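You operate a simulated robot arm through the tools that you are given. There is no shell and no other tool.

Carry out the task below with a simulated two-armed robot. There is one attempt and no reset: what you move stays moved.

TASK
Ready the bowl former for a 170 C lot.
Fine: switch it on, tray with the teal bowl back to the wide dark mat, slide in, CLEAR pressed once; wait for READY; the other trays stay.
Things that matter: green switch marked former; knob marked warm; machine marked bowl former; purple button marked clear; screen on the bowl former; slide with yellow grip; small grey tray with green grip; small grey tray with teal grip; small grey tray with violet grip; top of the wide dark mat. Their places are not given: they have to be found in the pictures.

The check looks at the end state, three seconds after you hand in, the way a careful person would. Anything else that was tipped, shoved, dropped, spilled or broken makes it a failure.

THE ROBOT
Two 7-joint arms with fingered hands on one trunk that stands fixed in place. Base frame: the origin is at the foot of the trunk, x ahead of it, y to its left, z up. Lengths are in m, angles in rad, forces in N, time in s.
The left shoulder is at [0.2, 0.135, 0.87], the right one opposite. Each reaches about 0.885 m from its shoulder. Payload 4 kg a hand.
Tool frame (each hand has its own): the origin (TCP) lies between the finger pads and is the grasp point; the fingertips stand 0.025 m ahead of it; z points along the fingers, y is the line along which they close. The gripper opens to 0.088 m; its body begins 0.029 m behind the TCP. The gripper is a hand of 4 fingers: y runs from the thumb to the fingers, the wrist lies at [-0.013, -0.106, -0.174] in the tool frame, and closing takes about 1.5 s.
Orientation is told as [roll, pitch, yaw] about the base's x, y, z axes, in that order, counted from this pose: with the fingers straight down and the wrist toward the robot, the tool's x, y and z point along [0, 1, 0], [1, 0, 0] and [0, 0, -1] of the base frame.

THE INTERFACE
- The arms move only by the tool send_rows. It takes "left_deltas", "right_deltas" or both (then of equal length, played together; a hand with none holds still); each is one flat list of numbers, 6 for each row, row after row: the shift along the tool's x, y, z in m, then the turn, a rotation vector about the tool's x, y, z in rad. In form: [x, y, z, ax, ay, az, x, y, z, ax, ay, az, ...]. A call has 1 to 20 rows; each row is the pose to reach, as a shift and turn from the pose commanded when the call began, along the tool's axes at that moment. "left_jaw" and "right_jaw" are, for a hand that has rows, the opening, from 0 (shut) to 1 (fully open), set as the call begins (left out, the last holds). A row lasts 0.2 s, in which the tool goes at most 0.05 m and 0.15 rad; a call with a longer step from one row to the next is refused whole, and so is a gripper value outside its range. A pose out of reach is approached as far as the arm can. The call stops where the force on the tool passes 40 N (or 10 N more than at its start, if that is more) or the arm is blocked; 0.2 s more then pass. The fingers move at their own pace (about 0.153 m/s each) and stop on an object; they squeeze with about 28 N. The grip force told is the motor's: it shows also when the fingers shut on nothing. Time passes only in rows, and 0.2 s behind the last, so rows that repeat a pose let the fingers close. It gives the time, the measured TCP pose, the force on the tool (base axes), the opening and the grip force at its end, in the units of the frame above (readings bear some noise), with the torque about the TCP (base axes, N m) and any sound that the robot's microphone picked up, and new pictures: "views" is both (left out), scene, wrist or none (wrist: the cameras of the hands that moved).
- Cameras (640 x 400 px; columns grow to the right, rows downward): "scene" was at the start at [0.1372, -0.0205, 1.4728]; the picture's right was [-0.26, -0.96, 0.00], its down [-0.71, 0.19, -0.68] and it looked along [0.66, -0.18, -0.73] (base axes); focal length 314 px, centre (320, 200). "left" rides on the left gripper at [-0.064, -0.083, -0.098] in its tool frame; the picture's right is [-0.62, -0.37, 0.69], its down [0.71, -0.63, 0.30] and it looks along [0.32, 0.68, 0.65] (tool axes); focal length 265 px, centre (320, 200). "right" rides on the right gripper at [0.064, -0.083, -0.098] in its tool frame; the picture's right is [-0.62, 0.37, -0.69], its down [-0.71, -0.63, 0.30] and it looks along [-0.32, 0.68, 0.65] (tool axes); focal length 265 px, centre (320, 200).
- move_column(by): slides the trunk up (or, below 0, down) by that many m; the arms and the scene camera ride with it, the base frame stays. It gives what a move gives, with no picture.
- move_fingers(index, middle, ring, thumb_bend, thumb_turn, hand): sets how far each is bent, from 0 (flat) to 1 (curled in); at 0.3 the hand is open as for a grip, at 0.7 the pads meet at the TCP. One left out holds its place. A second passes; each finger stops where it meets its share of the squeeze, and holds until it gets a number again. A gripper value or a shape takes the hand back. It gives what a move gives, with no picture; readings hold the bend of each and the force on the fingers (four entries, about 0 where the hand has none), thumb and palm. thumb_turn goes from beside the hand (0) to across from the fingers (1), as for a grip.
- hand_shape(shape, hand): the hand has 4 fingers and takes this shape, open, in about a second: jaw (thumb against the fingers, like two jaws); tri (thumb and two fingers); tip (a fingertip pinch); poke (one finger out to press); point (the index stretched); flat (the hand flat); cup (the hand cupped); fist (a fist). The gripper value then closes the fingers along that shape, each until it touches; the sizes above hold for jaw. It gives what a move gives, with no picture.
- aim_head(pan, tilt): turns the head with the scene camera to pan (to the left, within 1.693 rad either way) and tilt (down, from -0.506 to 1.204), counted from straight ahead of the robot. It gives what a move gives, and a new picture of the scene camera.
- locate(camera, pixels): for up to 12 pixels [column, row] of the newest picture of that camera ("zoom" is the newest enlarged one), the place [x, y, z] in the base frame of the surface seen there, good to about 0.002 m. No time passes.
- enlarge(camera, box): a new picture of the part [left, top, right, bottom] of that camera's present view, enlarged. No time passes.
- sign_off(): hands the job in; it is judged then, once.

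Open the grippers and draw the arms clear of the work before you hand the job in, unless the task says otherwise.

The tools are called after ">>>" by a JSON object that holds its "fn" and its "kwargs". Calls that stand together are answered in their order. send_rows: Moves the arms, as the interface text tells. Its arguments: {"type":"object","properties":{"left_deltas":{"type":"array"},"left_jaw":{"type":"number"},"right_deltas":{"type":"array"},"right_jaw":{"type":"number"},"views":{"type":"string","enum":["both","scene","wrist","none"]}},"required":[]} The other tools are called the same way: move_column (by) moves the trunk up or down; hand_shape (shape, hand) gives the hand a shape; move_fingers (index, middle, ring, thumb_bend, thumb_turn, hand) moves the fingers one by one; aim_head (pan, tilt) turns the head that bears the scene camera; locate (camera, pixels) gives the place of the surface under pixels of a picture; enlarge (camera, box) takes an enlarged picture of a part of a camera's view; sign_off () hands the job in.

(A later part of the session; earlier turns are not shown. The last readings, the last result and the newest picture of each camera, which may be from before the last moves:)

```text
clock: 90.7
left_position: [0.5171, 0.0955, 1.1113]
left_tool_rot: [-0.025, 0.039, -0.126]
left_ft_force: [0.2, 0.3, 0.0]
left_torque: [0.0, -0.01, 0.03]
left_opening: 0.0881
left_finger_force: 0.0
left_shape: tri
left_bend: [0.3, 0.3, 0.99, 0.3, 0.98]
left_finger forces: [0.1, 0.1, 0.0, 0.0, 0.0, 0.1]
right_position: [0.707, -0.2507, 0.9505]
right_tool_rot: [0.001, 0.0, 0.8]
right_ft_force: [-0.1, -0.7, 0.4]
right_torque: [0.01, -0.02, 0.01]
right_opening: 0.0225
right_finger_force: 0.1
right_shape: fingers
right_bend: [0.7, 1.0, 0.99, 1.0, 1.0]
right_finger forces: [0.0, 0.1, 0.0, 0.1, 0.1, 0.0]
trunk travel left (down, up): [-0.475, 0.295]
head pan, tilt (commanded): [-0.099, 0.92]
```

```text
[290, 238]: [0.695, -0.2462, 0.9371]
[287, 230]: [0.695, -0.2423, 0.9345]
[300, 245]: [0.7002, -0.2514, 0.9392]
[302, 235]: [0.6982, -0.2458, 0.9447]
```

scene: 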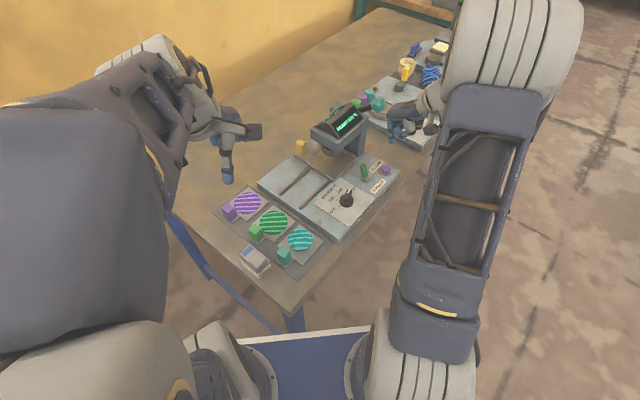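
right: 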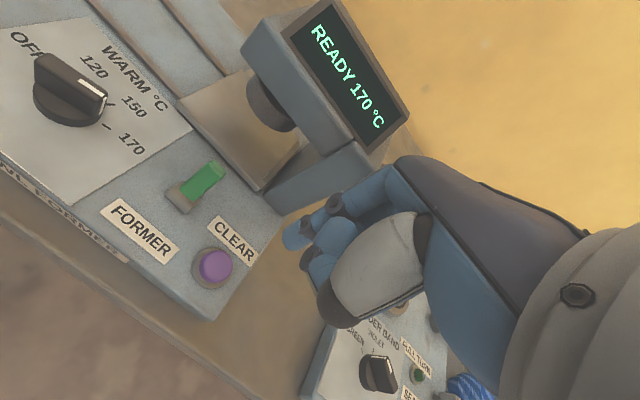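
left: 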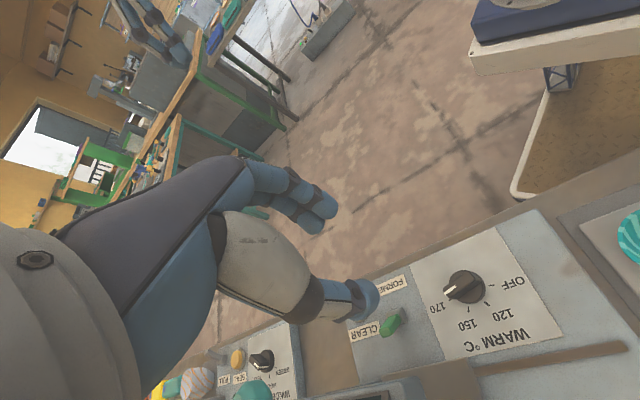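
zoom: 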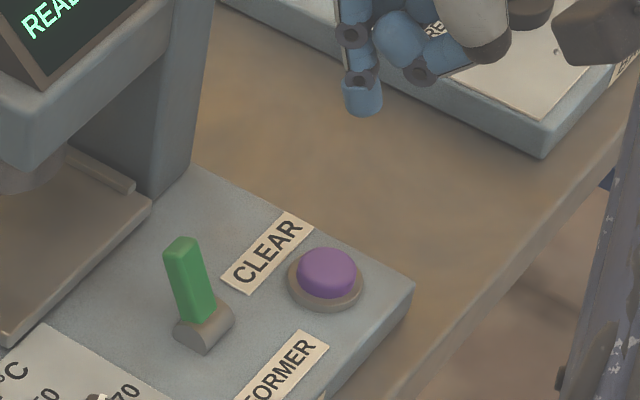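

The fingertip centre is about (0.703,-0.245), within 2 mm of the button's centre. I descend to about 5 mm above it.

>>> {"fn": "send_rows", "kwargs": {"right_deltas": [0, -0.001, 0.03, 0, 0, 0, 0, -0.001, 0.055, 0, 0, 0, 0, -0.001, 0.073, 0, 0, 0, 0, -0.001, 0.083, 0, 0, 0, 0, -0.001, 0.083, 0, 0, 0], "views": "both"}}

>>> {"fn": "enlarge", "kwargs": {"camera": "scene", "box": [345, 140, 425, 205]}}

```text
clock: 91.9
left_position: [0.5169, 0.0946, 1.1105]
left_tool_rot: [-0.024, 0.041, -0.125]
left_ft_force: [0.0, 0.0, -0.3]
left_torque: [0.01, 0.02, -0.01]
left_opening: 0.088
left_finger_force: 0.0
left_shape: tri
left_bend: [0.3, 0.3, 0.99, 0.3, 0.98]
left_finger forces: [0.0, 0.0, 0.0, 0.1, 0.0, 0.0]
right_position: [0.7056, -0.2527, 0.8666]
right_tool_rot: [0.0, -0.001, 0.8]
right_ft_force: [-0.4, 1.6, -0.5]
right_torque: [-0.03, 0.01, -0.03]
right_opening: 0.0228
right_finger_force: 0.0
right_shape: fingers
right_bend: [0.7, 1.0, 0.99, 1.0, 1.0]
right_finger forces: [0.0, 0.0, 0.1, 0.0, 0.0, 0.1]
trunk travel left (down, up): [-0.475, 0.295]
head pan, tilt (commanded): [-0.099, 0.92]
```

scene: 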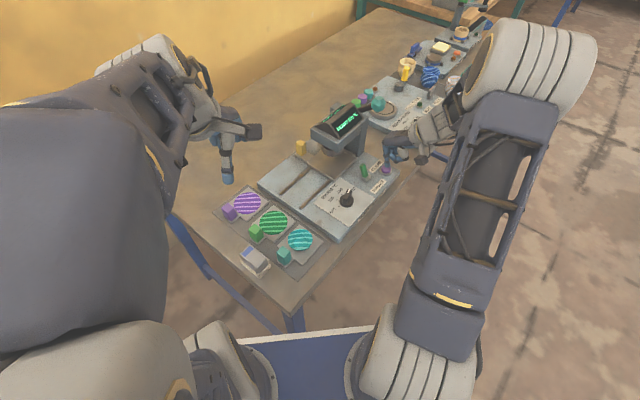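
right: 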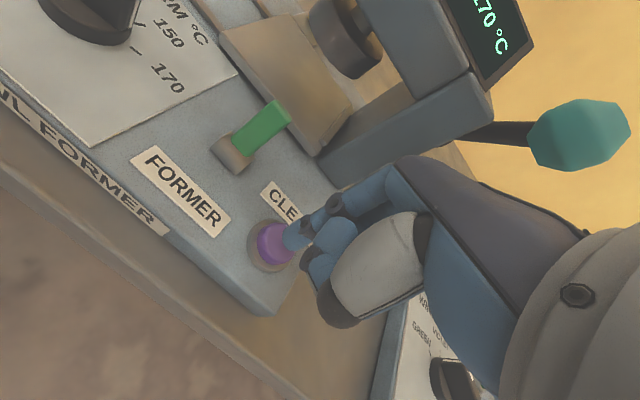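

```text
6.15 times, centred on (385, 172) of scene
```

zoom: 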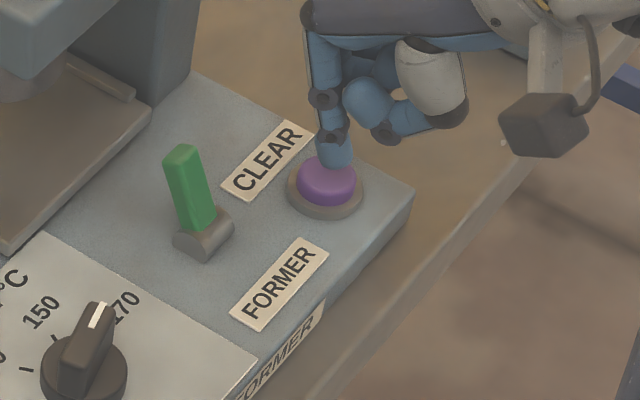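

The fingertip is just above the button. I press down in 1 mm steps to about 9 mm below this height, listening for the click.

>>> {"fn": "send_rows", "kwargs": {"right_deltas": [0, 0, 0.003, 0, 0, 0, 0, 0, 0.005, 0, 0, 0, 0, 0, 0.006, 0, 0, 0, 0, 0, 0.007, 0, 0, 0, 0, 0, 0.008, 0, 0, 0, 0, 0, 0.009, 0, 0, 0], "views": "both"}}

>>> {"fn": "enlarge", "kwargs": {"camera": "scene", "box": [320, 90, 425, 205]}}

```text
clock: 93.3
left_position: [0.5167, 0.0957, 1.111]
left_tool_rot: [-0.023, 0.041, -0.124]
left_ft_force: [0.2, 1.4, -0.3]
left_torque: [-0.01, 0.0, -0.01]
left_opening: 0.0878
left_finger_force: 0.3
left_shape: tri
left_bend: [0.3, 0.3, 0.99, 0.3, 0.98]
left_finger forces: [0.1, 0.1, 0.1, 0.0, 0.0, 0.0]
right_position: [0.7037, -0.2537, 0.8603]
right_tool_rot: [0.0, 0.001, 0.8]
right_ft_force: [0.0, -0.3, 2.0]
right_torque: [0.01, 0.0, 0.0]
right_opening: 0.0227
right_finger_force: 0.2
right_shape: fingers
right_bend: [0.7, 1.0, 0.99, 1.0, 1.0]
right_finger forces: [1.0, 0.0, 0.0, 0.0, 0.0, 0.1]
trunk travel left (down, up): [-0.475, 0.295]
head pan, tilt (commanded): [-0.099, 0.92]
```

scene: 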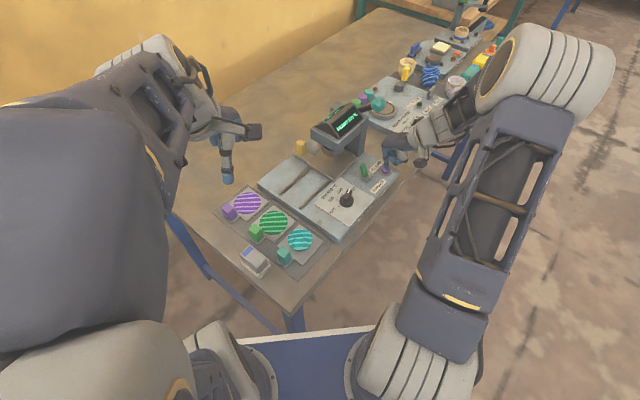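
right: 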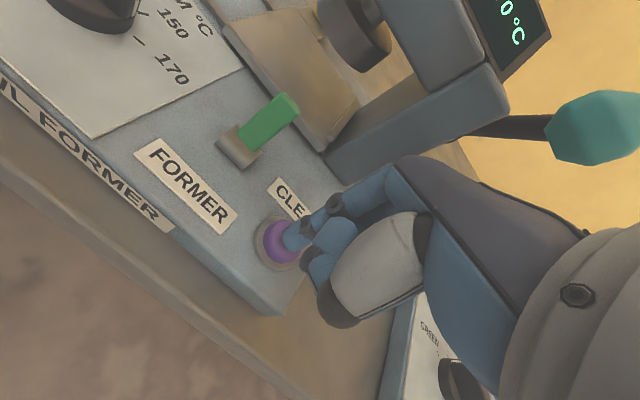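

```text
3.48 times, centred on (372, 148) of scene
```

zoom: 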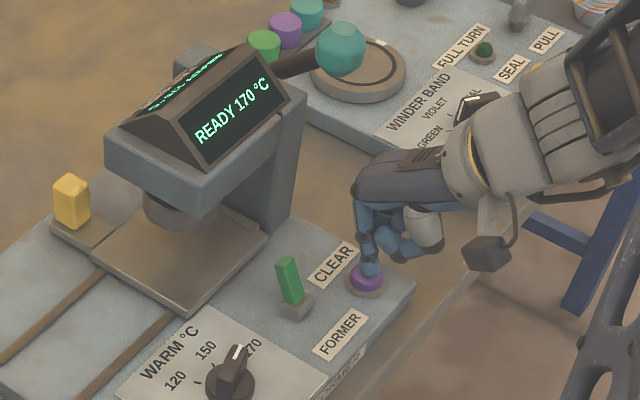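

The finger is touching (about 2 N) but no click was heard yet. I press further, 1 mm per step, up to 4 mm more.

>>> {"fn": "send_rows", "kwargs": {"right_deltas": [0, 0, 0.001, 0, 0, 0, 0, 0, 0.002, 0, 0, 0, 0, 0, 0.003, 0, 0, 0, 0, 0, 0.004, 0, 0, 0], "views": "wrist"}}

>>> {"fn": "enlarge", "kwargs": {"camera": "scene", "box": [320, 90, 425, 205]}}

```text
clock: 94.3
left_position: [0.5165, 0.0949, 1.1103]
left_tool_rot: [-0.025, 0.04, -0.125]
left_ft_force: [0.0, 1.2, -0.3]
left_torque: [-0.02, 0.0, 0.0]
left_opening: 0.0881
left_finger_force: 0.1
left_shape: tri
left_bend: [0.3, 0.3, 0.99, 0.3, 0.98]
left_finger forces: [0.0, 0.1, 0.0, 0.1, 0.1, 0.0]
right_position: [0.7044, -0.2537, 0.8545]
right_tool_rot: [0.001, -0.001, 0.8]
right_ft_force: [0.2, 1.1, 6.2]
right_torque: [0.06, 0.02, -0.04]
right_opening: 0.0225
right_finger_force: 3.6
right_shape: fingers
right_bend: [0.7, 1.0, 0.99, 1.0, 1.0]
right_finger forces: [6.8, 0.0, 0.1, 0.0, 0.0, 0.0]
trunk travel left (down, up): [-0.475, 0.295]
head pan, tilt (commanded): [-0.099, 0.92]
heard: click
```

right: 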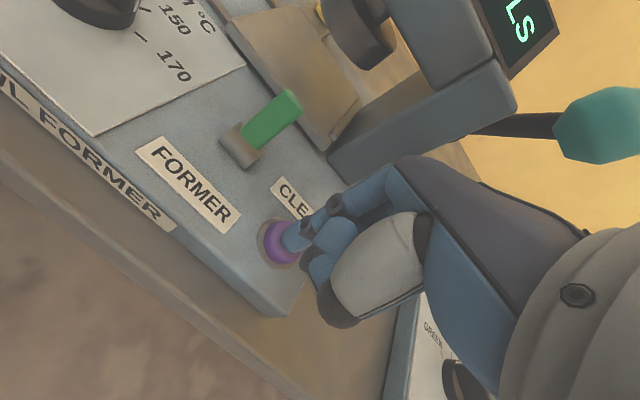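

```text
3.48 times, centred on (372, 148) of scene
```

zoom: 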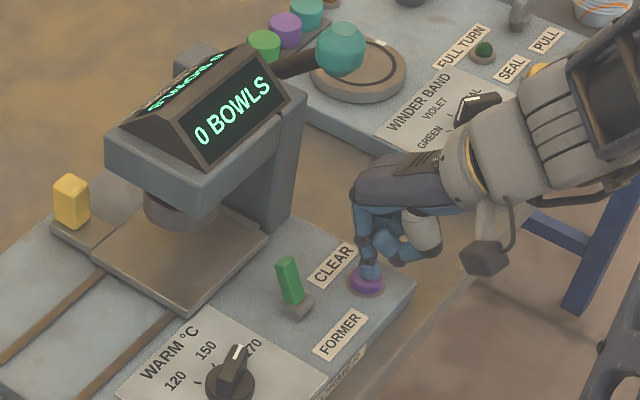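

A click was heard and the screen shows 0 BOWLS: CLEAR registered once. I lift the finger straight up without touching anything else.

>>> {"fn": "send_rows", "kwargs": {"right_deltas": [0, 0, -0.01, 0, 0, 0, 0, 0, -0.03, 0, 0, 0, 0, 0, -0.06, 0, 0, 0, 0, 0, -0.1, 0, 0, 0, 0, 0, -0.14, 0, 0, 0, 0, 0, -0.18, 0, 0, 0, 0, 0, -0.2, 0, 0, 0], "views": "scene"}}

>>> {"fn": "enlarge", "kwargs": {"camera": "scene", "box": [320, 90, 425, 205]}}

```text
clock: 95.9
left_position: [0.5166, 0.0949, 1.1102]
left_tool_rot: [-0.026, 0.041, -0.126]
left_ft_force: [0.1, 0.7, 1.1]
left_torque: [0.01, -0.01, -0.02]
left_opening: 0.0879
left_finger_force: 0.1
left_shape: tri
left_bend: [0.3, 0.3, 0.99, 0.3, 0.98]
left_finger forces: [0.0, 0.0, 0.1, 0.0, 0.0, 0.1]
right_position: [0.7033, -0.2528, 1.0566]
right_tool_rot: [0.001, 0.001, 0.798]
right_ft_force: [0.0, -0.9, 0.1]
right_torque: [-0.01, 0.01, 0.0]
right_opening: 0.0225
right_finger_force: 0.0
right_shape: fingers
right_bend: [0.7, 1.0, 0.99, 1.0, 1.0]
right_finger forces: [0.0, 0.0, 0.0, 0.0, 0.0, 0.1]
trunk travel left (down, up): [-0.475, 0.295]
head pan, tilt (commanded): [-0.099, 0.92]
```

scene: 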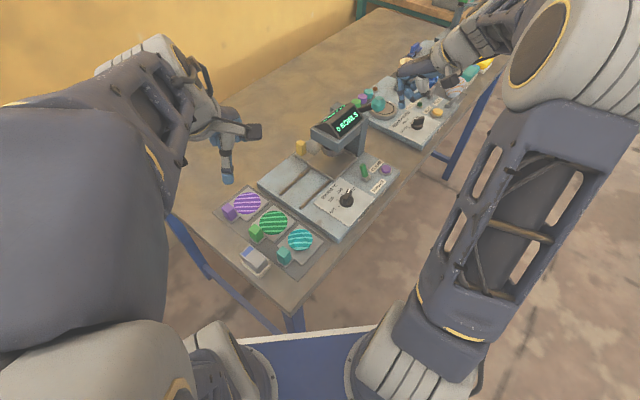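

```text
3.48 times, centred on (372, 148) of scene
```

zoom: 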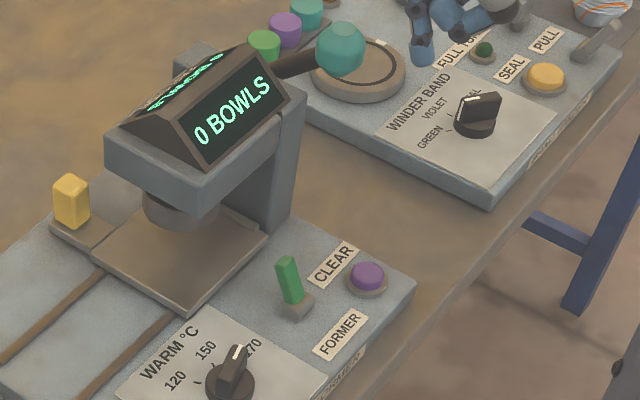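

The screen shows 0 BOWLS and the button is back up. I withdraw the right hand to its own side and then look at the screen again.

>>> {"fn": "send_rows", "kwargs": {"right_deltas": [0.0, 0.0, -0.04, 0, 0, 0, 0.019, -0.033, -0.06, 0, 0, 0.11, 0.038, -0.066, -0.08, 0, 0, 0.22, 0.057, -0.099, -0.095, 0, 0, 0.33, 0.076, -0.132, -0.095, 0, 0, 0.44, 0.095, -0.166, -0.095, 0, 0, 0.55, 0.114, -0.2, -0.095, 0, 0, 0.67, 0.131, -0.232, -0.095, 0, 0, 0.8, 0.131, -0.232, -0.095, 0, 0, 0.8], "views": "scene"}}

>>> {"fn": "hand_shape", "kwargs": {"hand": "right", "shape": "jaw"}}

>>> {"fn": "enlarge", "kwargs": {"camera": "scene", "box": [320, 90, 425, 205]}}

```text
clock: 97.9
left_position: [0.5167, 0.094, 1.111]
left_tool_rot: [-0.025, 0.041, -0.126]
left_ft_force: [0.2, 0.3, 0.5]
left_torque: [-0.01, 0.0, -0.01]
left_opening: 0.0878
left_finger_force: 0.0
left_shape: tri
left_bend: [0.3, 0.3, 0.99, 0.3, 0.98]
left_finger forces: [0.0, 0.0, 0.1, 0.0, 0.0, 0.0]
right_position: [0.4484, -0.3299, 1.1505]
right_tool_rot: [0.0, 0.002, -0.002]
right_ft_force: [0.2, -0.5, -0.3]
right_torque: [-0.03, 0.01, 0.0]
right_opening: 0.0226
right_finger_force: 0.1
right_shape: fingers
right_bend: [0.7, 1.0, 0.99, 1.0, 1.0]
right_finger forces: [0.0, 0.0, 0.1, 0.0, 0.0, 0.1]
trunk travel left (down, up): [-0.475, 0.295]
head pan, tilt (commanded): [-0.099, 0.92]
```

scene: 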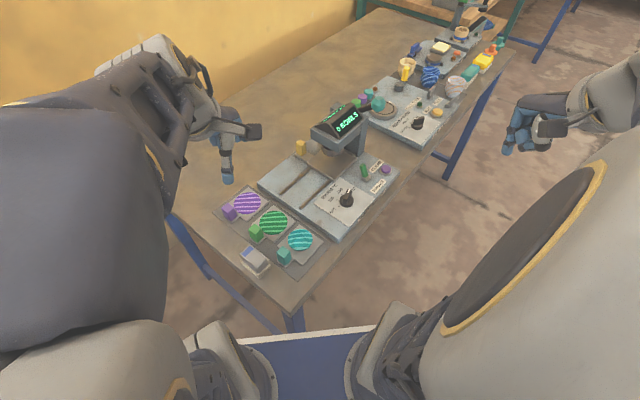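

```text
clock: 98.8
left_position: [0.5172, 0.0956, 1.1112]
left_tool_rot: [-0.027, 0.039, -0.125]
left_ft_force: [0.1, 0.2, 0.2]
left_torque: [-0.01, 0.02, -0.02]
left_opening: 0.0882
left_finger_force: 0.0
left_shape: tri
left_bend: [0.3, 0.3, 0.99, 0.3, 0.98]
left_finger forces: [0.0, 0.0, 0.0, 0.0, 0.0, 0.0]
right_position: [0.4485, -0.3298, 1.1508]
right_tool_rot: [0.001, -0.002, -0.001]
right_ft_force: [-0.1, 0.5, 0.1]
right_torque: [0.02, -0.03, -0.03]
right_opening: 0.0878
right_finger_force: 0.0
right_shape: jaw
right_bend: [0.3, 0.3, 0.3, 0.3, 0.98]
right_finger forces: [0.0, 0.1, 0.0, 0.0, 0.1, 0.0]
trunk travel left (down, up): [-0.475, 0.295]
head pan, tilt (commanded): [-0.099, 0.92]
```

```text
3.48 times, centred on (372, 148) of scene
```

zoom: 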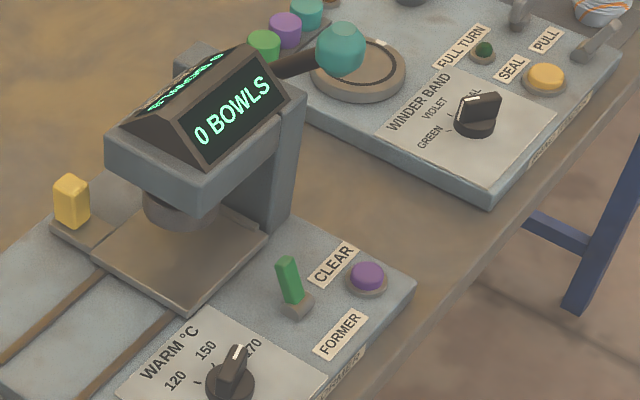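

The screen still shows 0 BOWLS, probably for a short while. I wait 4 s with the arms still.

>>> {"fn": "send_rows", "kwargs": {"right_deltas": [0, 0, 0, 0, 0, 0, 0, 0, 0, 0, 0, 0, 0, 0, 0, 0, 0, 0, 0, 0, 0, 0, 0, 0, 0, 0, 0, 0, 0, 0, 0, 0, 0, 0, 0, 0, 0, 0, 0, 0, 0, 0, 0, 0, 0, 0, 0, 0, 0, 0, 0, 0, 0, 0, 0, 0, 0, 0, 0, 0, 0, 0, 0, 0, 0, 0, 0, 0, 0, 0, 0, 0, 0, 0, 0, 0, 0, 0, 0, 0, 0, 0, 0, 0, 0, 0, 0, 0, 0, 0, 0, 0, 0, 0, 0, 0, 0, 0, 0, 0, 0, 0, 0, 0, 0, 0, 0, 0, 0, 0, 0, 0, 0, 0, 0, 0, 0, 0, 0, 0], "views": "scene"}}

>>> {"fn": "enlarge", "kwargs": {"camera": "scene", "box": [320, 90, 425, 205]}}

```text
clock: 103.0
left_position: [0.516, 0.0954, 1.1118]
left_tool_rot: [-0.027, 0.04, -0.125]
left_ft_force: [0.0, 0.1, 0.3]
left_torque: [-0.02, 0.01, -0.01]
left_opening: 0.088
left_finger_force: 0.2
left_shape: tri
left_bend: [0.3, 0.3, 0.99, 0.3, 0.98]
left_finger forces: [0.1, 0.0, 0.0, 0.0, 0.0, 0.0]
right_position: [0.4493, -0.3314, 1.1505]
right_tool_rot: [-0.001, 0.0, 0.0]
right_ft_force: [-0.7, 0.6, -0.3]
right_torque: [0.01, -0.02, 0.0]
right_opening: 0.0876
right_finger_force: 0.1
right_shape: jaw
right_bend: [0.3, 0.3, 0.3, 0.3, 0.98]
right_finger forces: [0.0, 0.0, 0.0, 0.1, 0.1, 0.0]
trunk travel left (down, up): [-0.475, 0.295]
head pan, tilt (commanded): [-0.099, 0.92]
```

scene: 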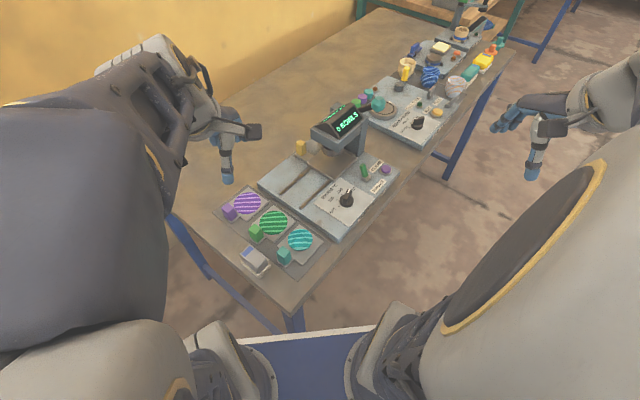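

```text
3.48 times, centred on (372, 148) of scene
```

zoom: 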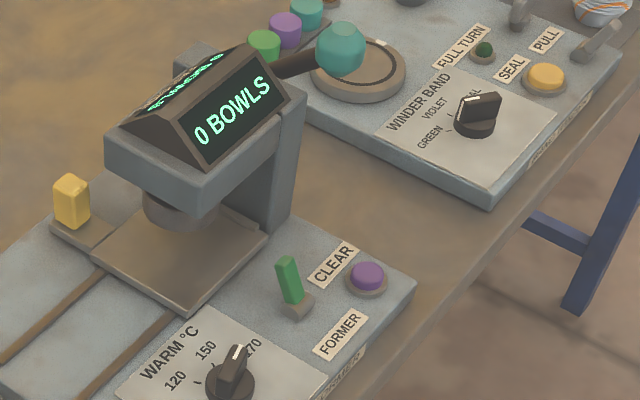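

Still 0 BOWLS. I wait another 4 s.

>>> {"fn": "send_rows", "kwargs": {"right_deltas": [0, 0, 0, 0, 0, 0, 0, 0, 0, 0, 0, 0, 0, 0, 0, 0, 0, 0, 0, 0, 0, 0, 0, 0, 0, 0, 0, 0, 0, 0, 0, 0, 0, 0, 0, 0, 0, 0, 0, 0, 0, 0, 0, 0, 0, 0, 0, 0, 0, 0, 0, 0, 0, 0, 0, 0, 0, 0, 0, 0, 0, 0, 0, 0, 0, 0, 0, 0, 0, 0, 0, 0, 0, 0, 0, 0, 0, 0, 0, 0, 0, 0, 0, 0, 0, 0, 0, 0, 0, 0, 0, 0, 0, 0, 0, 0, 0, 0, 0, 0, 0, 0, 0, 0, 0, 0, 0, 0, 0, 0, 0, 0, 0, 0, 0, 0, 0, 0, 0, 0], "views": "scene"}}

>>> {"fn": "enlarge", "kwargs": {"camera": "scene", "box": [300, 95, 405, 205]}}

```text
clock: 107.2
left_position: [0.5167, 0.0968, 1.1104]
left_tool_rot: [-0.026, 0.04, -0.126]
left_ft_force: [0.2, -0.8, -0.3]
left_torque: [0.01, 0.02, 0.02]
left_opening: 0.0877
left_finger_force: 0.1
left_shape: tri
left_bend: [0.3, 0.3, 0.99, 0.3, 0.98]
left_finger forces: [0.0, 0.0, 0.0, 0.1, 0.1, 0.0]
right_position: [0.4477, -0.3302, 1.1498]
right_tool_rot: [0.0, -0.001, 0.001]
right_ft_force: [0.1, 0.4, -0.7]
right_torque: [0.03, 0.03, -0.01]
right_opening: 0.0878
right_finger_force: 0.0
right_shape: jaw
right_bend: [0.3, 0.3, 0.3, 0.3, 0.98]
right_finger forces: [0.1, 0.0, 0.0, 0.0, 0.0, 0.0]
trunk travel left (down, up): [-0.475, 0.295]
head pan, tilt (commanded): [-0.099, 0.92]
```

scene: 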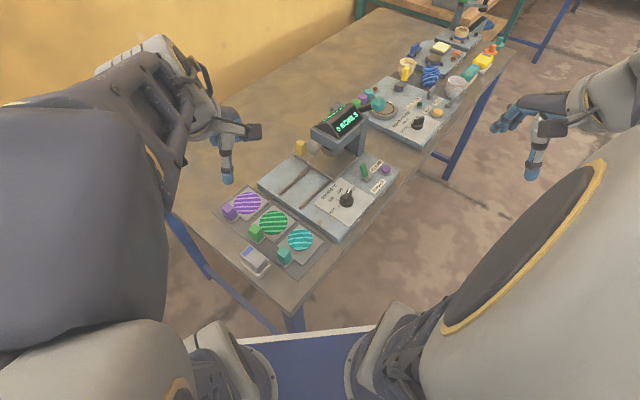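

```text
3.64 times, centred on (352, 150) of scene
```

zoom: 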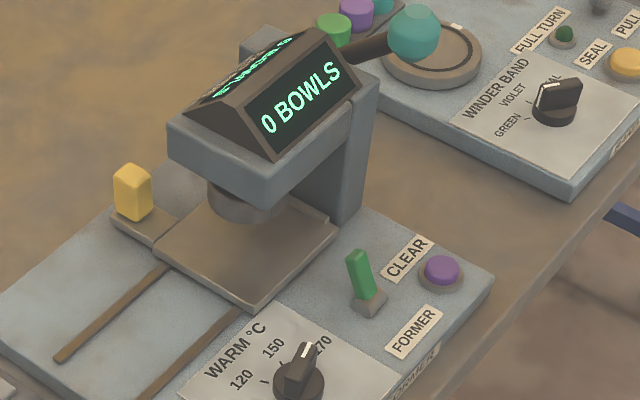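

Still 0 BOWLS after 13 s. I keep waiting while checking; another 8 s.

>>> {"fn": "send_rows", "kwargs": {"right_deltas": [0, 0, 0, 0, 0, 0, 0, 0, 0, 0, 0, 0, 0, 0, 0, 0, 0, 0, 0, 0, 0, 0, 0, 0, 0, 0, 0, 0, 0, 0, 0, 0, 0, 0, 0, 0, 0, 0, 0, 0, 0, 0, 0, 0, 0, 0, 0, 0, 0, 0, 0, 0, 0, 0, 0, 0, 0, 0, 0, 0, 0, 0, 0, 0, 0, 0, 0, 0, 0, 0, 0, 0, 0, 0, 0, 0, 0, 0, 0, 0, 0, 0, 0, 0, 0, 0, 0, 0, 0, 0, 0, 0, 0, 0, 0, 0, 0, 0, 0, 0, 0, 0, 0, 0, 0, 0, 0, 0, 0, 0, 0, 0, 0, 0, 0, 0, 0, 0, 0, 0], "views": "none"}}

>>> {"fn": "send_rows", "kwargs": {"right_deltas": [0, 0, 0, 0, 0, 0, 0, 0, 0, 0, 0, 0, 0, 0, 0, 0, 0, 0, 0, 0, 0, 0, 0, 0, 0, 0, 0, 0, 0, 0, 0, 0, 0, 0, 0, 0, 0, 0, 0, 0, 0, 0, 0, 0, 0, 0, 0, 0, 0, 0, 0, 0, 0, 0, 0, 0, 0, 0, 0, 0, 0, 0, 0, 0, 0, 0, 0, 0, 0, 0, 0, 0, 0, 0, 0, 0, 0, 0, 0, 0, 0, 0, 0, 0, 0, 0, 0, 0, 0, 0, 0, 0, 0, 0, 0, 0, 0, 0, 0, 0, 0, 0, 0, 0, 0, 0, 0, 0, 0, 0, 0, 0, 0, 0, 0, 0, 0, 0, 0, 0], "views": "scene"}}

>>> {"fn": "enlarge", "kwargs": {"camera": "scene", "box": [300, 95, 405, 205]}}

>>> {"fn": "enlarge", "kwargs": {"camera": "scene", "box": [200, 170, 340, 290]}}

```text
clock: 111.4
left_position: [0.5167, 0.0965, 1.1114]
left_tool_rot: [-0.027, 0.04, -0.127]
left_ft_force: [0.3, 0.3, -0.3]
left_torque: [0.02, 0.02, 0.01]
left_opening: 0.0879
left_finger_force: 0.0
left_shape: tri
left_bend: [0.3, 0.3, 0.99, 0.3, 0.98]
left_finger forces: [0.1, 0.0, 0.0, 0.0, 0.0, 0.0]
right_position: [0.4488, -0.3305, 1.1517]
right_tool_rot: [-0.001, -0.001, 0.001]
right_ft_force: [-0.2, -0.5, -0.6]
right_torque: [-0.04, 0.04, -0.03]
right_opening: 0.0879
right_finger_force: 0.0
right_shape: jaw
right_bend: [0.3, 0.3, 0.3, 0.3, 0.98]
right_finger forces: [0.0, 0.1, 0.0, 0.0, 0.0, 0.0]
trunk travel left (down, up): [-0.475, 0.295]
head pan, tilt (commanded): [-0.099, 0.92]
```

```text
clock: 115.6
left_position: [0.5167, 0.0956, 1.1118]
left_tool_rot: [-0.025, 0.04, -0.127]
left_ft_force: [0.5, 0.2, 0.5]
left_torque: [-0.03, 0.01, -0.01]
left_opening: 0.0878
left_finger_force: 0.0
left_shape: tri
left_bend: [0.3, 0.3, 0.99, 0.3, 0.98]
left_finger forces: [0.0, 0.0, 0.1, 0.0, 0.1, 0.1]
right_position: [0.4489, -0.3299, 1.1513]
right_tool_rot: [0.0, 0.0, 0.0]
right_ft_force: [0.5, 0.3, 0.0]
right_torque: [0.03, -0.02, -0.01]
right_opening: 0.088
right_finger_force: 0.1
right_shape: jaw
right_bend: [0.3, 0.3, 0.3, 0.3, 0.98]
right_finger forces: [0.0, 0.1, 0.1, 0.0, 0.0, 0.1]
trunk travel left (down, up): [-0.475, 0.295]
head pan, tilt (commanded): [-0.099, 0.92]
```

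scene: 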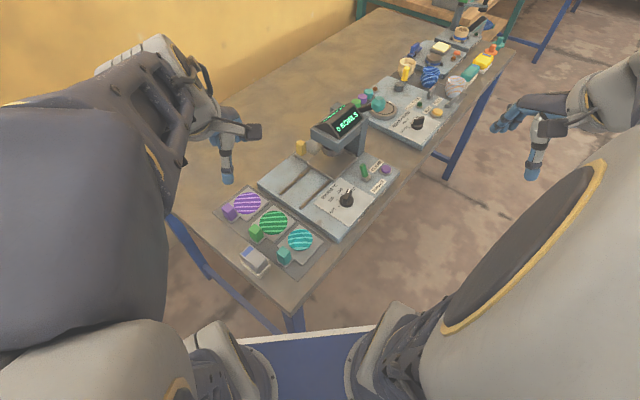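

```text
3.64 times, centred on (352, 150) of scene
```

zoom: 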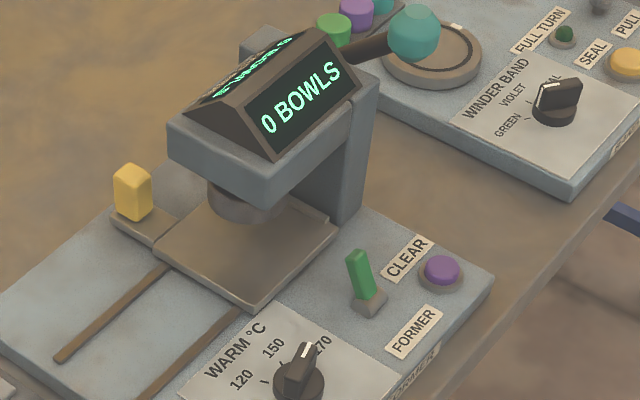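

```text
3.33 times, centred on (270, 230) of scene
```

zoom: 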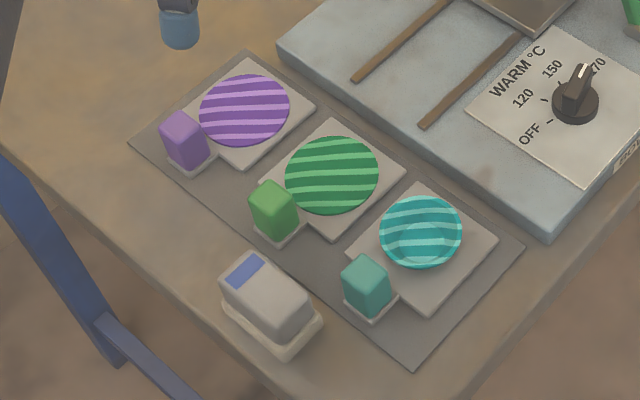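

All three trays sit properly on the mat. The screen keeps 0 BOWLS; I meanwhile verify the knob's angle precisely.

>>> {"fn": "enlarge", "kwargs": {"camera": "scene", "box": [322, 175, 370, 215]}}

```text
10.00 times, centred on (346, 195) of scene
```

zoom: 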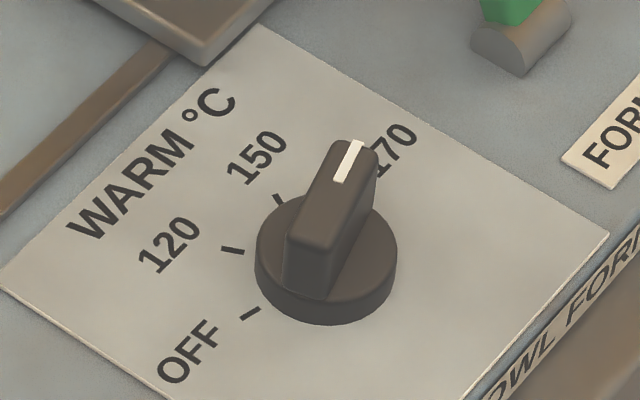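

>>> {"fn": "locate", "kwargs": {"camera": "zoom", "pixels": [[357, 145], [310, 238], [336, 180], [350, 160], [340, 178], [288, 230], [338, 242], [335, 143], [375, 152], [278, 197], [233, 250], [250, 313]]}}

```text
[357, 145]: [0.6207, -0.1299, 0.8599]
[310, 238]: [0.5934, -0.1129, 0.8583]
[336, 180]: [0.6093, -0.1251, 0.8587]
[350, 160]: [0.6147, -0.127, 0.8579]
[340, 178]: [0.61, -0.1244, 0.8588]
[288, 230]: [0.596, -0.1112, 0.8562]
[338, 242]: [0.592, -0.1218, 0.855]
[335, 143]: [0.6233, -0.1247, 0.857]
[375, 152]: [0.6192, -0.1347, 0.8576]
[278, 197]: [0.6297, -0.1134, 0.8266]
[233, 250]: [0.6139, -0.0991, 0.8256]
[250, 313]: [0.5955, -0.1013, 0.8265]
```

The bar points at about -29°, right on the 170 tick. I wait another 12 s to see whether the screen returns to READY.

>>> {"fn": "send_rows", "kwargs": {"right_deltas": [0, 0, 0, 0, 0, 0, 0, 0, 0, 0, 0, 0, 0, 0, 0, 0, 0, 0, 0, 0, 0, 0, 0, 0, 0, 0, 0, 0, 0, 0, 0, 0, 0, 0, 0, 0, 0, 0, 0, 0, 0, 0, 0, 0, 0, 0, 0, 0, 0, 0, 0, 0, 0, 0, 0, 0, 0, 0, 0, 0, 0, 0, 0, 0, 0, 0, 0, 0, 0, 0, 0, 0, 0, 0, 0, 0, 0, 0, 0, 0, 0, 0, 0, 0, 0, 0, 0, 0, 0, 0, 0, 0, 0, 0, 0, 0, 0, 0, 0, 0, 0, 0, 0, 0, 0, 0, 0, 0, 0, 0, 0, 0, 0, 0, 0, 0, 0, 0, 0, 0], "views": "none"}}

>>> {"fn": "send_rows", "kwargs": {"right_deltas": [0, 0, 0, 0, 0, 0, 0, 0, 0, 0, 0, 0, 0, 0, 0, 0, 0, 0, 0, 0, 0, 0, 0, 0, 0, 0, 0, 0, 0, 0, 0, 0, 0, 0, 0, 0, 0, 0, 0, 0, 0, 0, 0, 0, 0, 0, 0, 0, 0, 0, 0, 0, 0, 0, 0, 0, 0, 0, 0, 0, 0, 0, 0, 0, 0, 0, 0, 0, 0, 0, 0, 0, 0, 0, 0, 0, 0, 0, 0, 0, 0, 0, 0, 0, 0, 0, 0, 0, 0, 0, 0, 0, 0, 0, 0, 0, 0, 0, 0, 0, 0, 0, 0, 0, 0, 0, 0, 0, 0, 0, 0, 0, 0, 0, 0, 0, 0, 0, 0, 0], "views": "none"}}

>>> {"fn": "send_rows", "kwargs": {"right_deltas": [0, 0, 0, 0, 0, 0, 0, 0, 0, 0, 0, 0, 0, 0, 0, 0, 0, 0, 0, 0, 0, 0, 0, 0, 0, 0, 0, 0, 0, 0, 0, 0, 0, 0, 0, 0, 0, 0, 0, 0, 0, 0, 0, 0, 0, 0, 0, 0, 0, 0, 0, 0, 0, 0, 0, 0, 0, 0, 0, 0, 0, 0, 0, 0, 0, 0, 0, 0, 0, 0, 0, 0, 0, 0, 0, 0, 0, 0, 0, 0, 0, 0, 0, 0, 0, 0, 0, 0, 0, 0, 0, 0, 0, 0, 0, 0, 0, 0, 0, 0, 0, 0, 0, 0, 0, 0, 0, 0, 0, 0, 0, 0, 0, 0, 0, 0, 0, 0, 0, 0], "views": "scene"}}

>>> {"fn": "enlarge", "kwargs": {"camera": "scene", "box": [300, 85, 400, 165]}}

```text
clock: 119.8
left_position: [0.5161, 0.0955, 1.1109]
left_tool_rot: [-0.026, 0.04, -0.126]
left_ft_force: [0.0, -0.1, 0.3]
left_torque: [0.0, -0.02, -0.02]
left_opening: 0.0877
left_finger_force: 0.1
left_shape: tri
left_bend: [0.3, 0.3, 0.99, 0.3, 0.98]
left_finger forces: [0.0, 0.0, 0.1, 0.0, 0.0, 0.1]
right_position: [0.4495, -0.3301, 1.1511]
right_tool_rot: [0.0, -0.001, 0.0]
right_ft_force: [0.2, -0.1, 1.3]
right_torque: [0.02, -0.01, -0.03]
right_opening: 0.0876
right_finger_force: 0.0
right_shape: jaw
right_bend: [0.3, 0.3, 0.3, 0.3, 0.98]
right_finger forces: [0.1, 0.1, 0.0, 0.1, 0.1, 0.0]
trunk travel left (down, up): [-0.475, 0.295]
head pan, tilt (commanded): [-0.099, 0.92]
```

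```text
clock: 124.0
left_position: [0.5163, 0.0968, 1.1104]
left_tool_rot: [-0.027, 0.041, -0.126]
left_ft_force: [-0.2, -0.3, -0.5]
left_torque: [0.0, -0.04, 0.03]
left_opening: 0.0878
left_finger_force: 0.0
left_shape: tri
left_bend: [0.3, 0.3, 0.99, 0.3, 0.98]
left_finger forces: [0.0, 0.0, 0.0, 0.1, 0.0, 0.0]
right_position: [0.4473, -0.3295, 1.1508]
right_tool_rot: [0.0, 0.0, -0.001]
right_ft_force: [-0.4, 0.0, -0.4]
right_torque: [0.01, 0.0, -0.01]
right_opening: 0.0877
right_finger_force: 0.0
right_shape: jaw
right_bend: [0.3, 0.3, 0.3, 0.3, 0.98]
right_finger forces: [0.1, 0.0, 0.0, 0.0, 0.1, 0.1]
trunk travel left (down, up): [-0.475, 0.295]
head pan, tilt (commanded): [-0.099, 0.92]
```

```text
clock: 128.2
left_position: [0.5166, 0.096, 1.1102]
left_tool_rot: [-0.027, 0.04, -0.125]
left_ft_force: [-1.3, 0.1, -0.8]
left_torque: [-0.01, -0.02, -0.04]
left_opening: 0.0877
left_finger_force: 0.0
left_shape: tri
left_bend: [0.3, 0.3, 0.99, 0.3, 0.98]
left_finger forces: [0.0, 0.0, 0.0, 0.0, 0.0, 0.0]
right_position: [0.4482, -0.3302, 1.1508]
right_tool_rot: [0.001, 0.0, 0.0]
right_ft_force: [0.0, -1.0, 0.0]
right_torque: [0.03, -0.02, 0.0]
right_opening: 0.0879
right_finger_force: 0.0
right_shape: jaw
right_bend: [0.3, 0.3, 0.3, 0.3, 0.98]
right_finger forces: [0.0, 0.1, 0.1, 0.1, 0.1, 0.0]
trunk travel left (down, up): [-0.475, 0.295]
head pan, tilt (commanded): [-0.099, 0.92]
```

scene: 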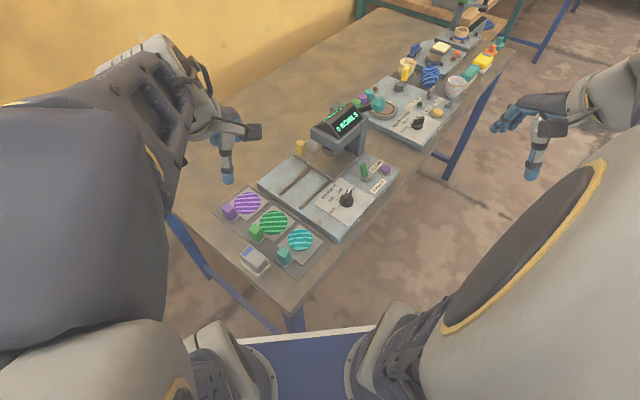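

```text
5.00 times, centred on (350, 125) of scene
```

zoom: 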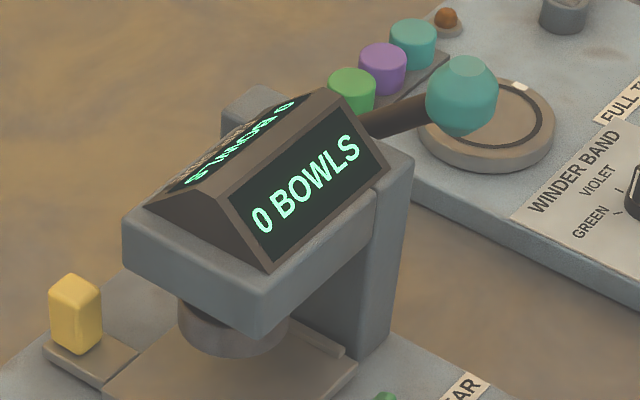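

The screen keeps showing 0 BOWLS, apparently until the machine's state next changes; READY 170 °C was seen before CLEAR. To have READY shown again at the end, I will turn the knob briefly toward 150 and back to 170, now with the right hand, whose wrist stays away from the head. First I bring it above the knob with yaw about 1.065.

>>> {"fn": "hand_shape", "kwargs": {"hand": "right", "shape": "tri"}}

>>> {"fn": "send_rows", "kwargs": {"right_deltas": [0.026, 0.02, 0, 0, 0, -0.133, 0.052, 0.04, 0.01, 0, 0, -0.266, 0.078, 0.06, 0.02, 0, 0, -0.399, 0.104, 0.08, 0.035, 0, 0, -0.532, 0.13, 0.1, 0.05, 0, 0, -0.665, 0.156, 0.12, 0.065, 0, 0, -0.798, 0.182, 0.14, 0.08, 0, 0, -0.931, 0.207, 0.158, 0.1, 0, 0, -1.065, 0.207, 0.158, 0.1, 0, 0, -1.065], "right_jaw": 0.5, "views": "both"}}

>>> {"fn": "enlarge", "kwargs": {"camera": "right", "box": [60, 200, 300, 380]}}

```text
clock: 129.1
left_position: [0.5163, 0.096, 1.11]
left_tool_rot: [-0.024, 0.042, -0.125]
left_ft_force: [-0.6, -0.4, -0.8]
left_torque: [0.04, 0.0, -0.03]
left_opening: 0.0881
left_finger_force: 0.1
left_shape: tri
left_bend: [0.3, 0.3, 0.99, 0.3, 0.98]
left_finger forces: [0.0, 0.0, 0.1, 0.0, 0.0, 0.0]
right_position: [0.4491, -0.3297, 1.1504]
right_tool_rot: [-0.001, 0.0, 0.001]
right_ft_force: [0.1, -0.8, -0.1]
right_torque: [0.0, 0.03, -0.02]
right_opening: 0.0878
right_finger_force: 0.1
right_shape: tri
right_bend: [0.3, 0.3, 0.99, 0.3, 0.98]
right_finger forces: [0.0, 0.0, 0.0, 0.0, 0.0, 0.0]
trunk travel left (down, up): [-0.475, 0.295]
head pan, tilt (commanded): [-0.099, 0.92]
```

```text
clock: 131.1
left_position: [0.5168, 0.0958, 1.1108]
left_tool_rot: [-0.025, 0.041, -0.126]
left_ft_force: [0.1, 0.4, 0.4]
left_torque: [-0.04, -0.02, -0.01]
left_opening: 0.0878
left_finger_force: 0.0
left_shape: tri
left_bend: [0.3, 0.3, 0.99, 0.3, 0.98]
left_finger forces: [0.0, 0.0, 0.1, 0.0, 0.0, 0.1]
right_position: [0.6084, -0.1175, 1.0492]
right_tool_rot: [0.0, 0.0, 1.067]
right_ft_force: [-0.6, -0.5, 0.2]
right_torque: [0.0, -0.02, -0.03]
right_opening: 0.0442
right_finger_force: 0.1
right_shape: tri
right_bend: [0.74, 0.44, 0.99, 0.69, 1.0]
right_finger forces: [0.0, 0.0, 0.1, 0.0, 0.1, 0.1]
trunk travel left (down, up): [-0.475, 0.295]
head pan, tilt (commanded): [-0.099, 0.92]
```

scene: 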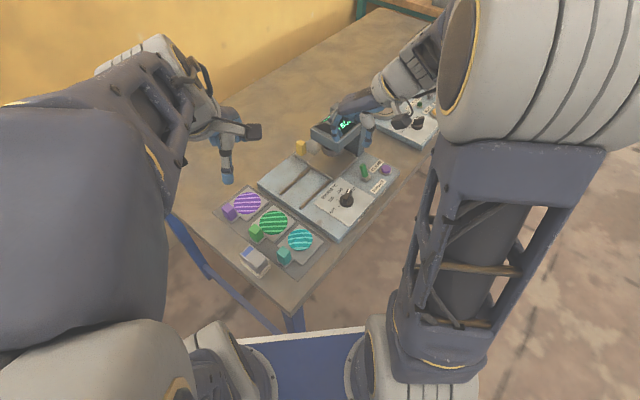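
right: 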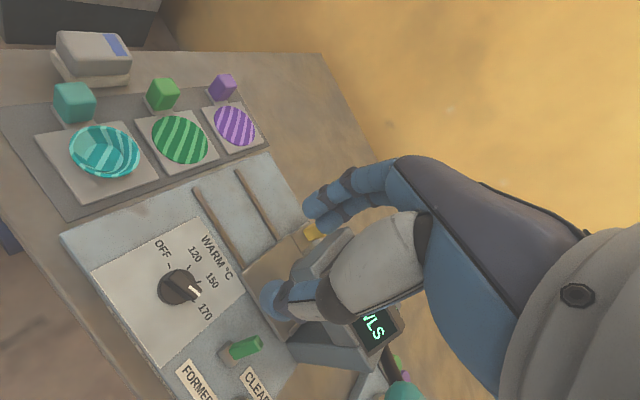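

```text
2.22 times, centred on (180, 290) of right
```

zoom: 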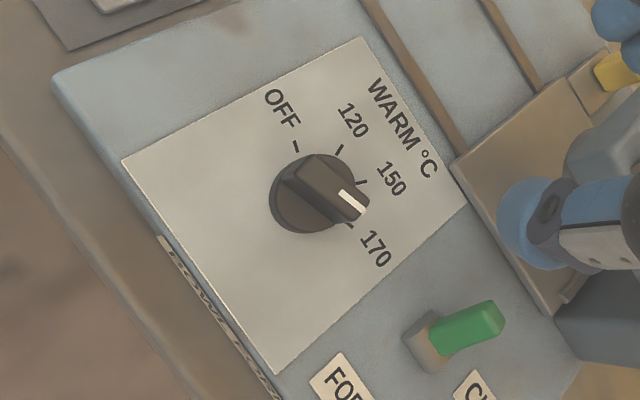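

The knob is seen well at (180,288), pointing to 170. I measure the bar ends from this view.

>>> {"fn": "locate", "kwargs": {"camera": "zoom", "pixels": [[360, 198], [340, 220], [312, 162], [285, 182], [340, 196], [362, 208], [352, 210], [300, 172]]}}

>>> {"fn": "send_rows", "kwargs": {"right_deltas": [0, 0, 0, 0, 0, 0], "views": "none"}}

>>> {"fn": "send_rows", "kwargs": {"right_deltas": [0, 0, 0, 0, 0, 0], "views": "none"}}

```text
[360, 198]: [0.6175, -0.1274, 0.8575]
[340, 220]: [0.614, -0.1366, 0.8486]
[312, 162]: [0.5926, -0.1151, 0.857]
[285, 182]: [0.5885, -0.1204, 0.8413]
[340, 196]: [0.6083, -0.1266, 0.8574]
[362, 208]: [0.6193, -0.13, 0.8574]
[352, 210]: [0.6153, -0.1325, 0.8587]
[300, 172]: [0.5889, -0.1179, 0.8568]
```

```text
clock: 131.5
left_position: [0.517, 0.0957, 1.1112]
left_tool_rot: [-0.025, 0.04, -0.127]
left_ft_force: [0.2, 0.8, 0.1]
left_torque: [-0.01, 0.01, 0.03]
left_opening: 0.0882
left_finger_force: 0.1
left_shape: tri
left_bend: [0.3, 0.3, 0.99, 0.3, 0.98]
left_finger forces: [0.0, 0.0, 0.0, 0.1, 0.0, 0.1]
right_position: [0.6087, -0.119, 1.0488]
right_tool_rot: [0.0, 0.0, 1.065]
right_ft_force: [-0.1, -0.5, 0.4]
right_torque: [-0.01, -0.01, -0.01]
right_opening: 0.0444
right_finger_force: 0.0
right_shape: tri
right_bend: [0.74, 0.44, 0.99, 0.69, 1.0]
right_finger forces: [0.0, 0.0, 0.1, 0.0, 0.0, 0.0]
trunk travel left (down, up): [-0.475, 0.295]
head pan, tilt (commanded): [-0.099, 0.92]
```

```text
clock: 131.9
left_position: [0.5161, 0.0944, 1.1099]
left_tool_rot: [-0.027, 0.041, -0.125]
left_ft_force: [0.4, 0.2, 0.1]
left_torque: [0.05, -0.01, 0.02]
left_opening: 0.088
left_finger_force: 0.0
left_shape: tri
left_bend: [0.3, 0.3, 0.99, 0.3, 0.98]
left_finger forces: [0.0, 0.0, 0.0, 0.1, 0.0, 0.0]
right_position: [0.6083, -0.1191, 1.0484]
right_tool_rot: [-0.001, 0.002, 1.065]
right_ft_force: [0.0, 0.6, 0.8]
right_torque: [0.01, -0.01, 0.02]
right_opening: 0.0443
right_finger_force: 0.0
right_shape: tri
right_bend: [0.74, 0.44, 0.99, 0.69, 1.0]
right_finger forces: [0.0, 0.0, 0.0, 0.0, 0.0, 0.1]
trunk travel left (down, up): [-0.475, 0.295]
head pan, tilt (commanded): [-0.099, 0.92]
```

TCP averages (0.6085,-0.1185); I shift -5 mm along tool y onto the knob's axis and descend to 0.91, then look.

>>> {"fn": "send_rows", "kwargs": {"right_deltas": [0, -0.005, 0.035, 0, 0, 0, 0, -0.005, 0.07, 0, 0, 0, 0, -0.005, 0.105, 0, 0, 0, 0, -0.005, 0.139, 0, 0, 0, 0, -0.005, 0.139, 0, 0, 0], "views": "both"}}

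>>> {"fn": "enlarge", "kwargs": {"camera": "right", "box": [160, 160, 400, 340]}}

>>> {"fn": "enlarge", "kwargs": {"camera": "scene", "box": [300, 120, 420, 220]}}

```text
clock: 133.1
left_position: [0.5163, 0.0949, 1.11]
left_tool_rot: [-0.024, 0.039, -0.124]
left_ft_force: [-0.1, -0.8, 0.2]
left_torque: [0.02, 0.0, 0.02]
left_opening: 0.0881
left_finger_force: 0.0
left_shape: tri
left_bend: [0.3, 0.3, 0.99, 0.3, 0.98]
left_finger forces: [0.0, 0.0, 0.0, 0.0, 0.1, 0.0]
right_position: [0.6038, -0.1252, 0.9096]
right_tool_rot: [0.0, -0.001, 1.065]
right_ft_force: [0.1, 0.4, 0.4]
right_torque: [-0.01, -0.01, -0.01]
right_opening: 0.0448
right_finger_force: 0.0
right_shape: tri
right_bend: [0.74, 0.44, 0.99, 0.69, 1.0]
right_finger forces: [0.0, 0.0, 0.1, 0.0, 0.0, 0.0]
trunk travel left (down, up): [-0.475, 0.295]
head pan, tilt (commanded): [-0.099, 0.92]
```

scene: 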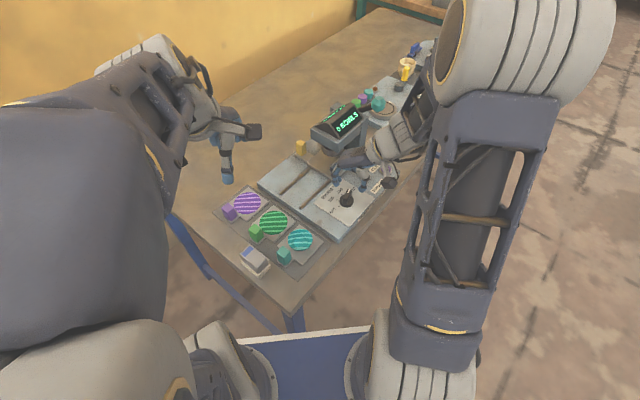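
right: 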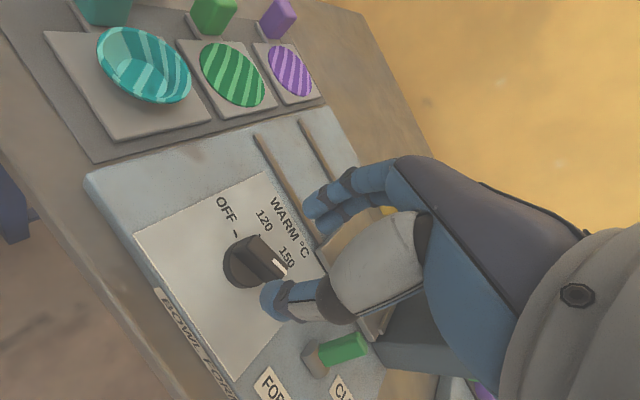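

```text
2.22 times, centred on (280, 250) of right
```

zoom: 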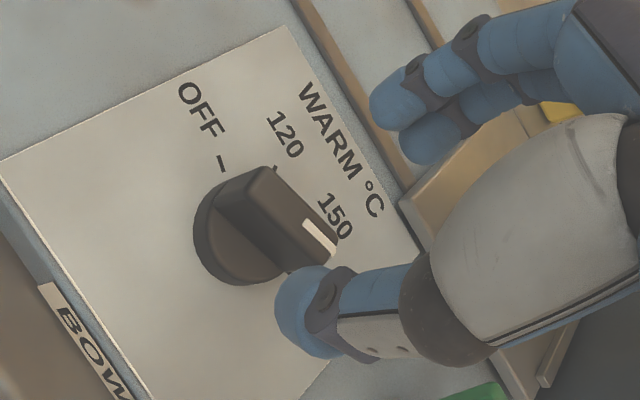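

```text
4.00 times, centred on (360, 170) of scene
```

zoom: 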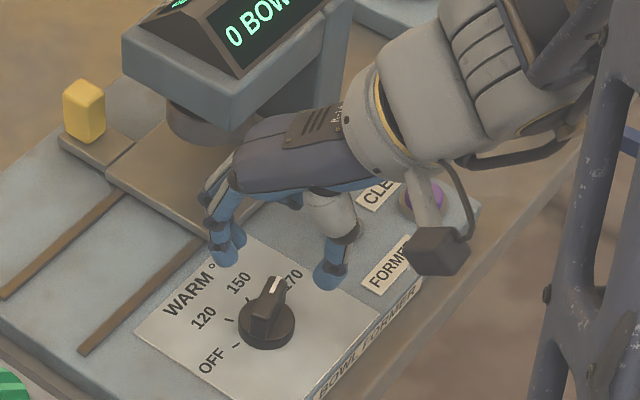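

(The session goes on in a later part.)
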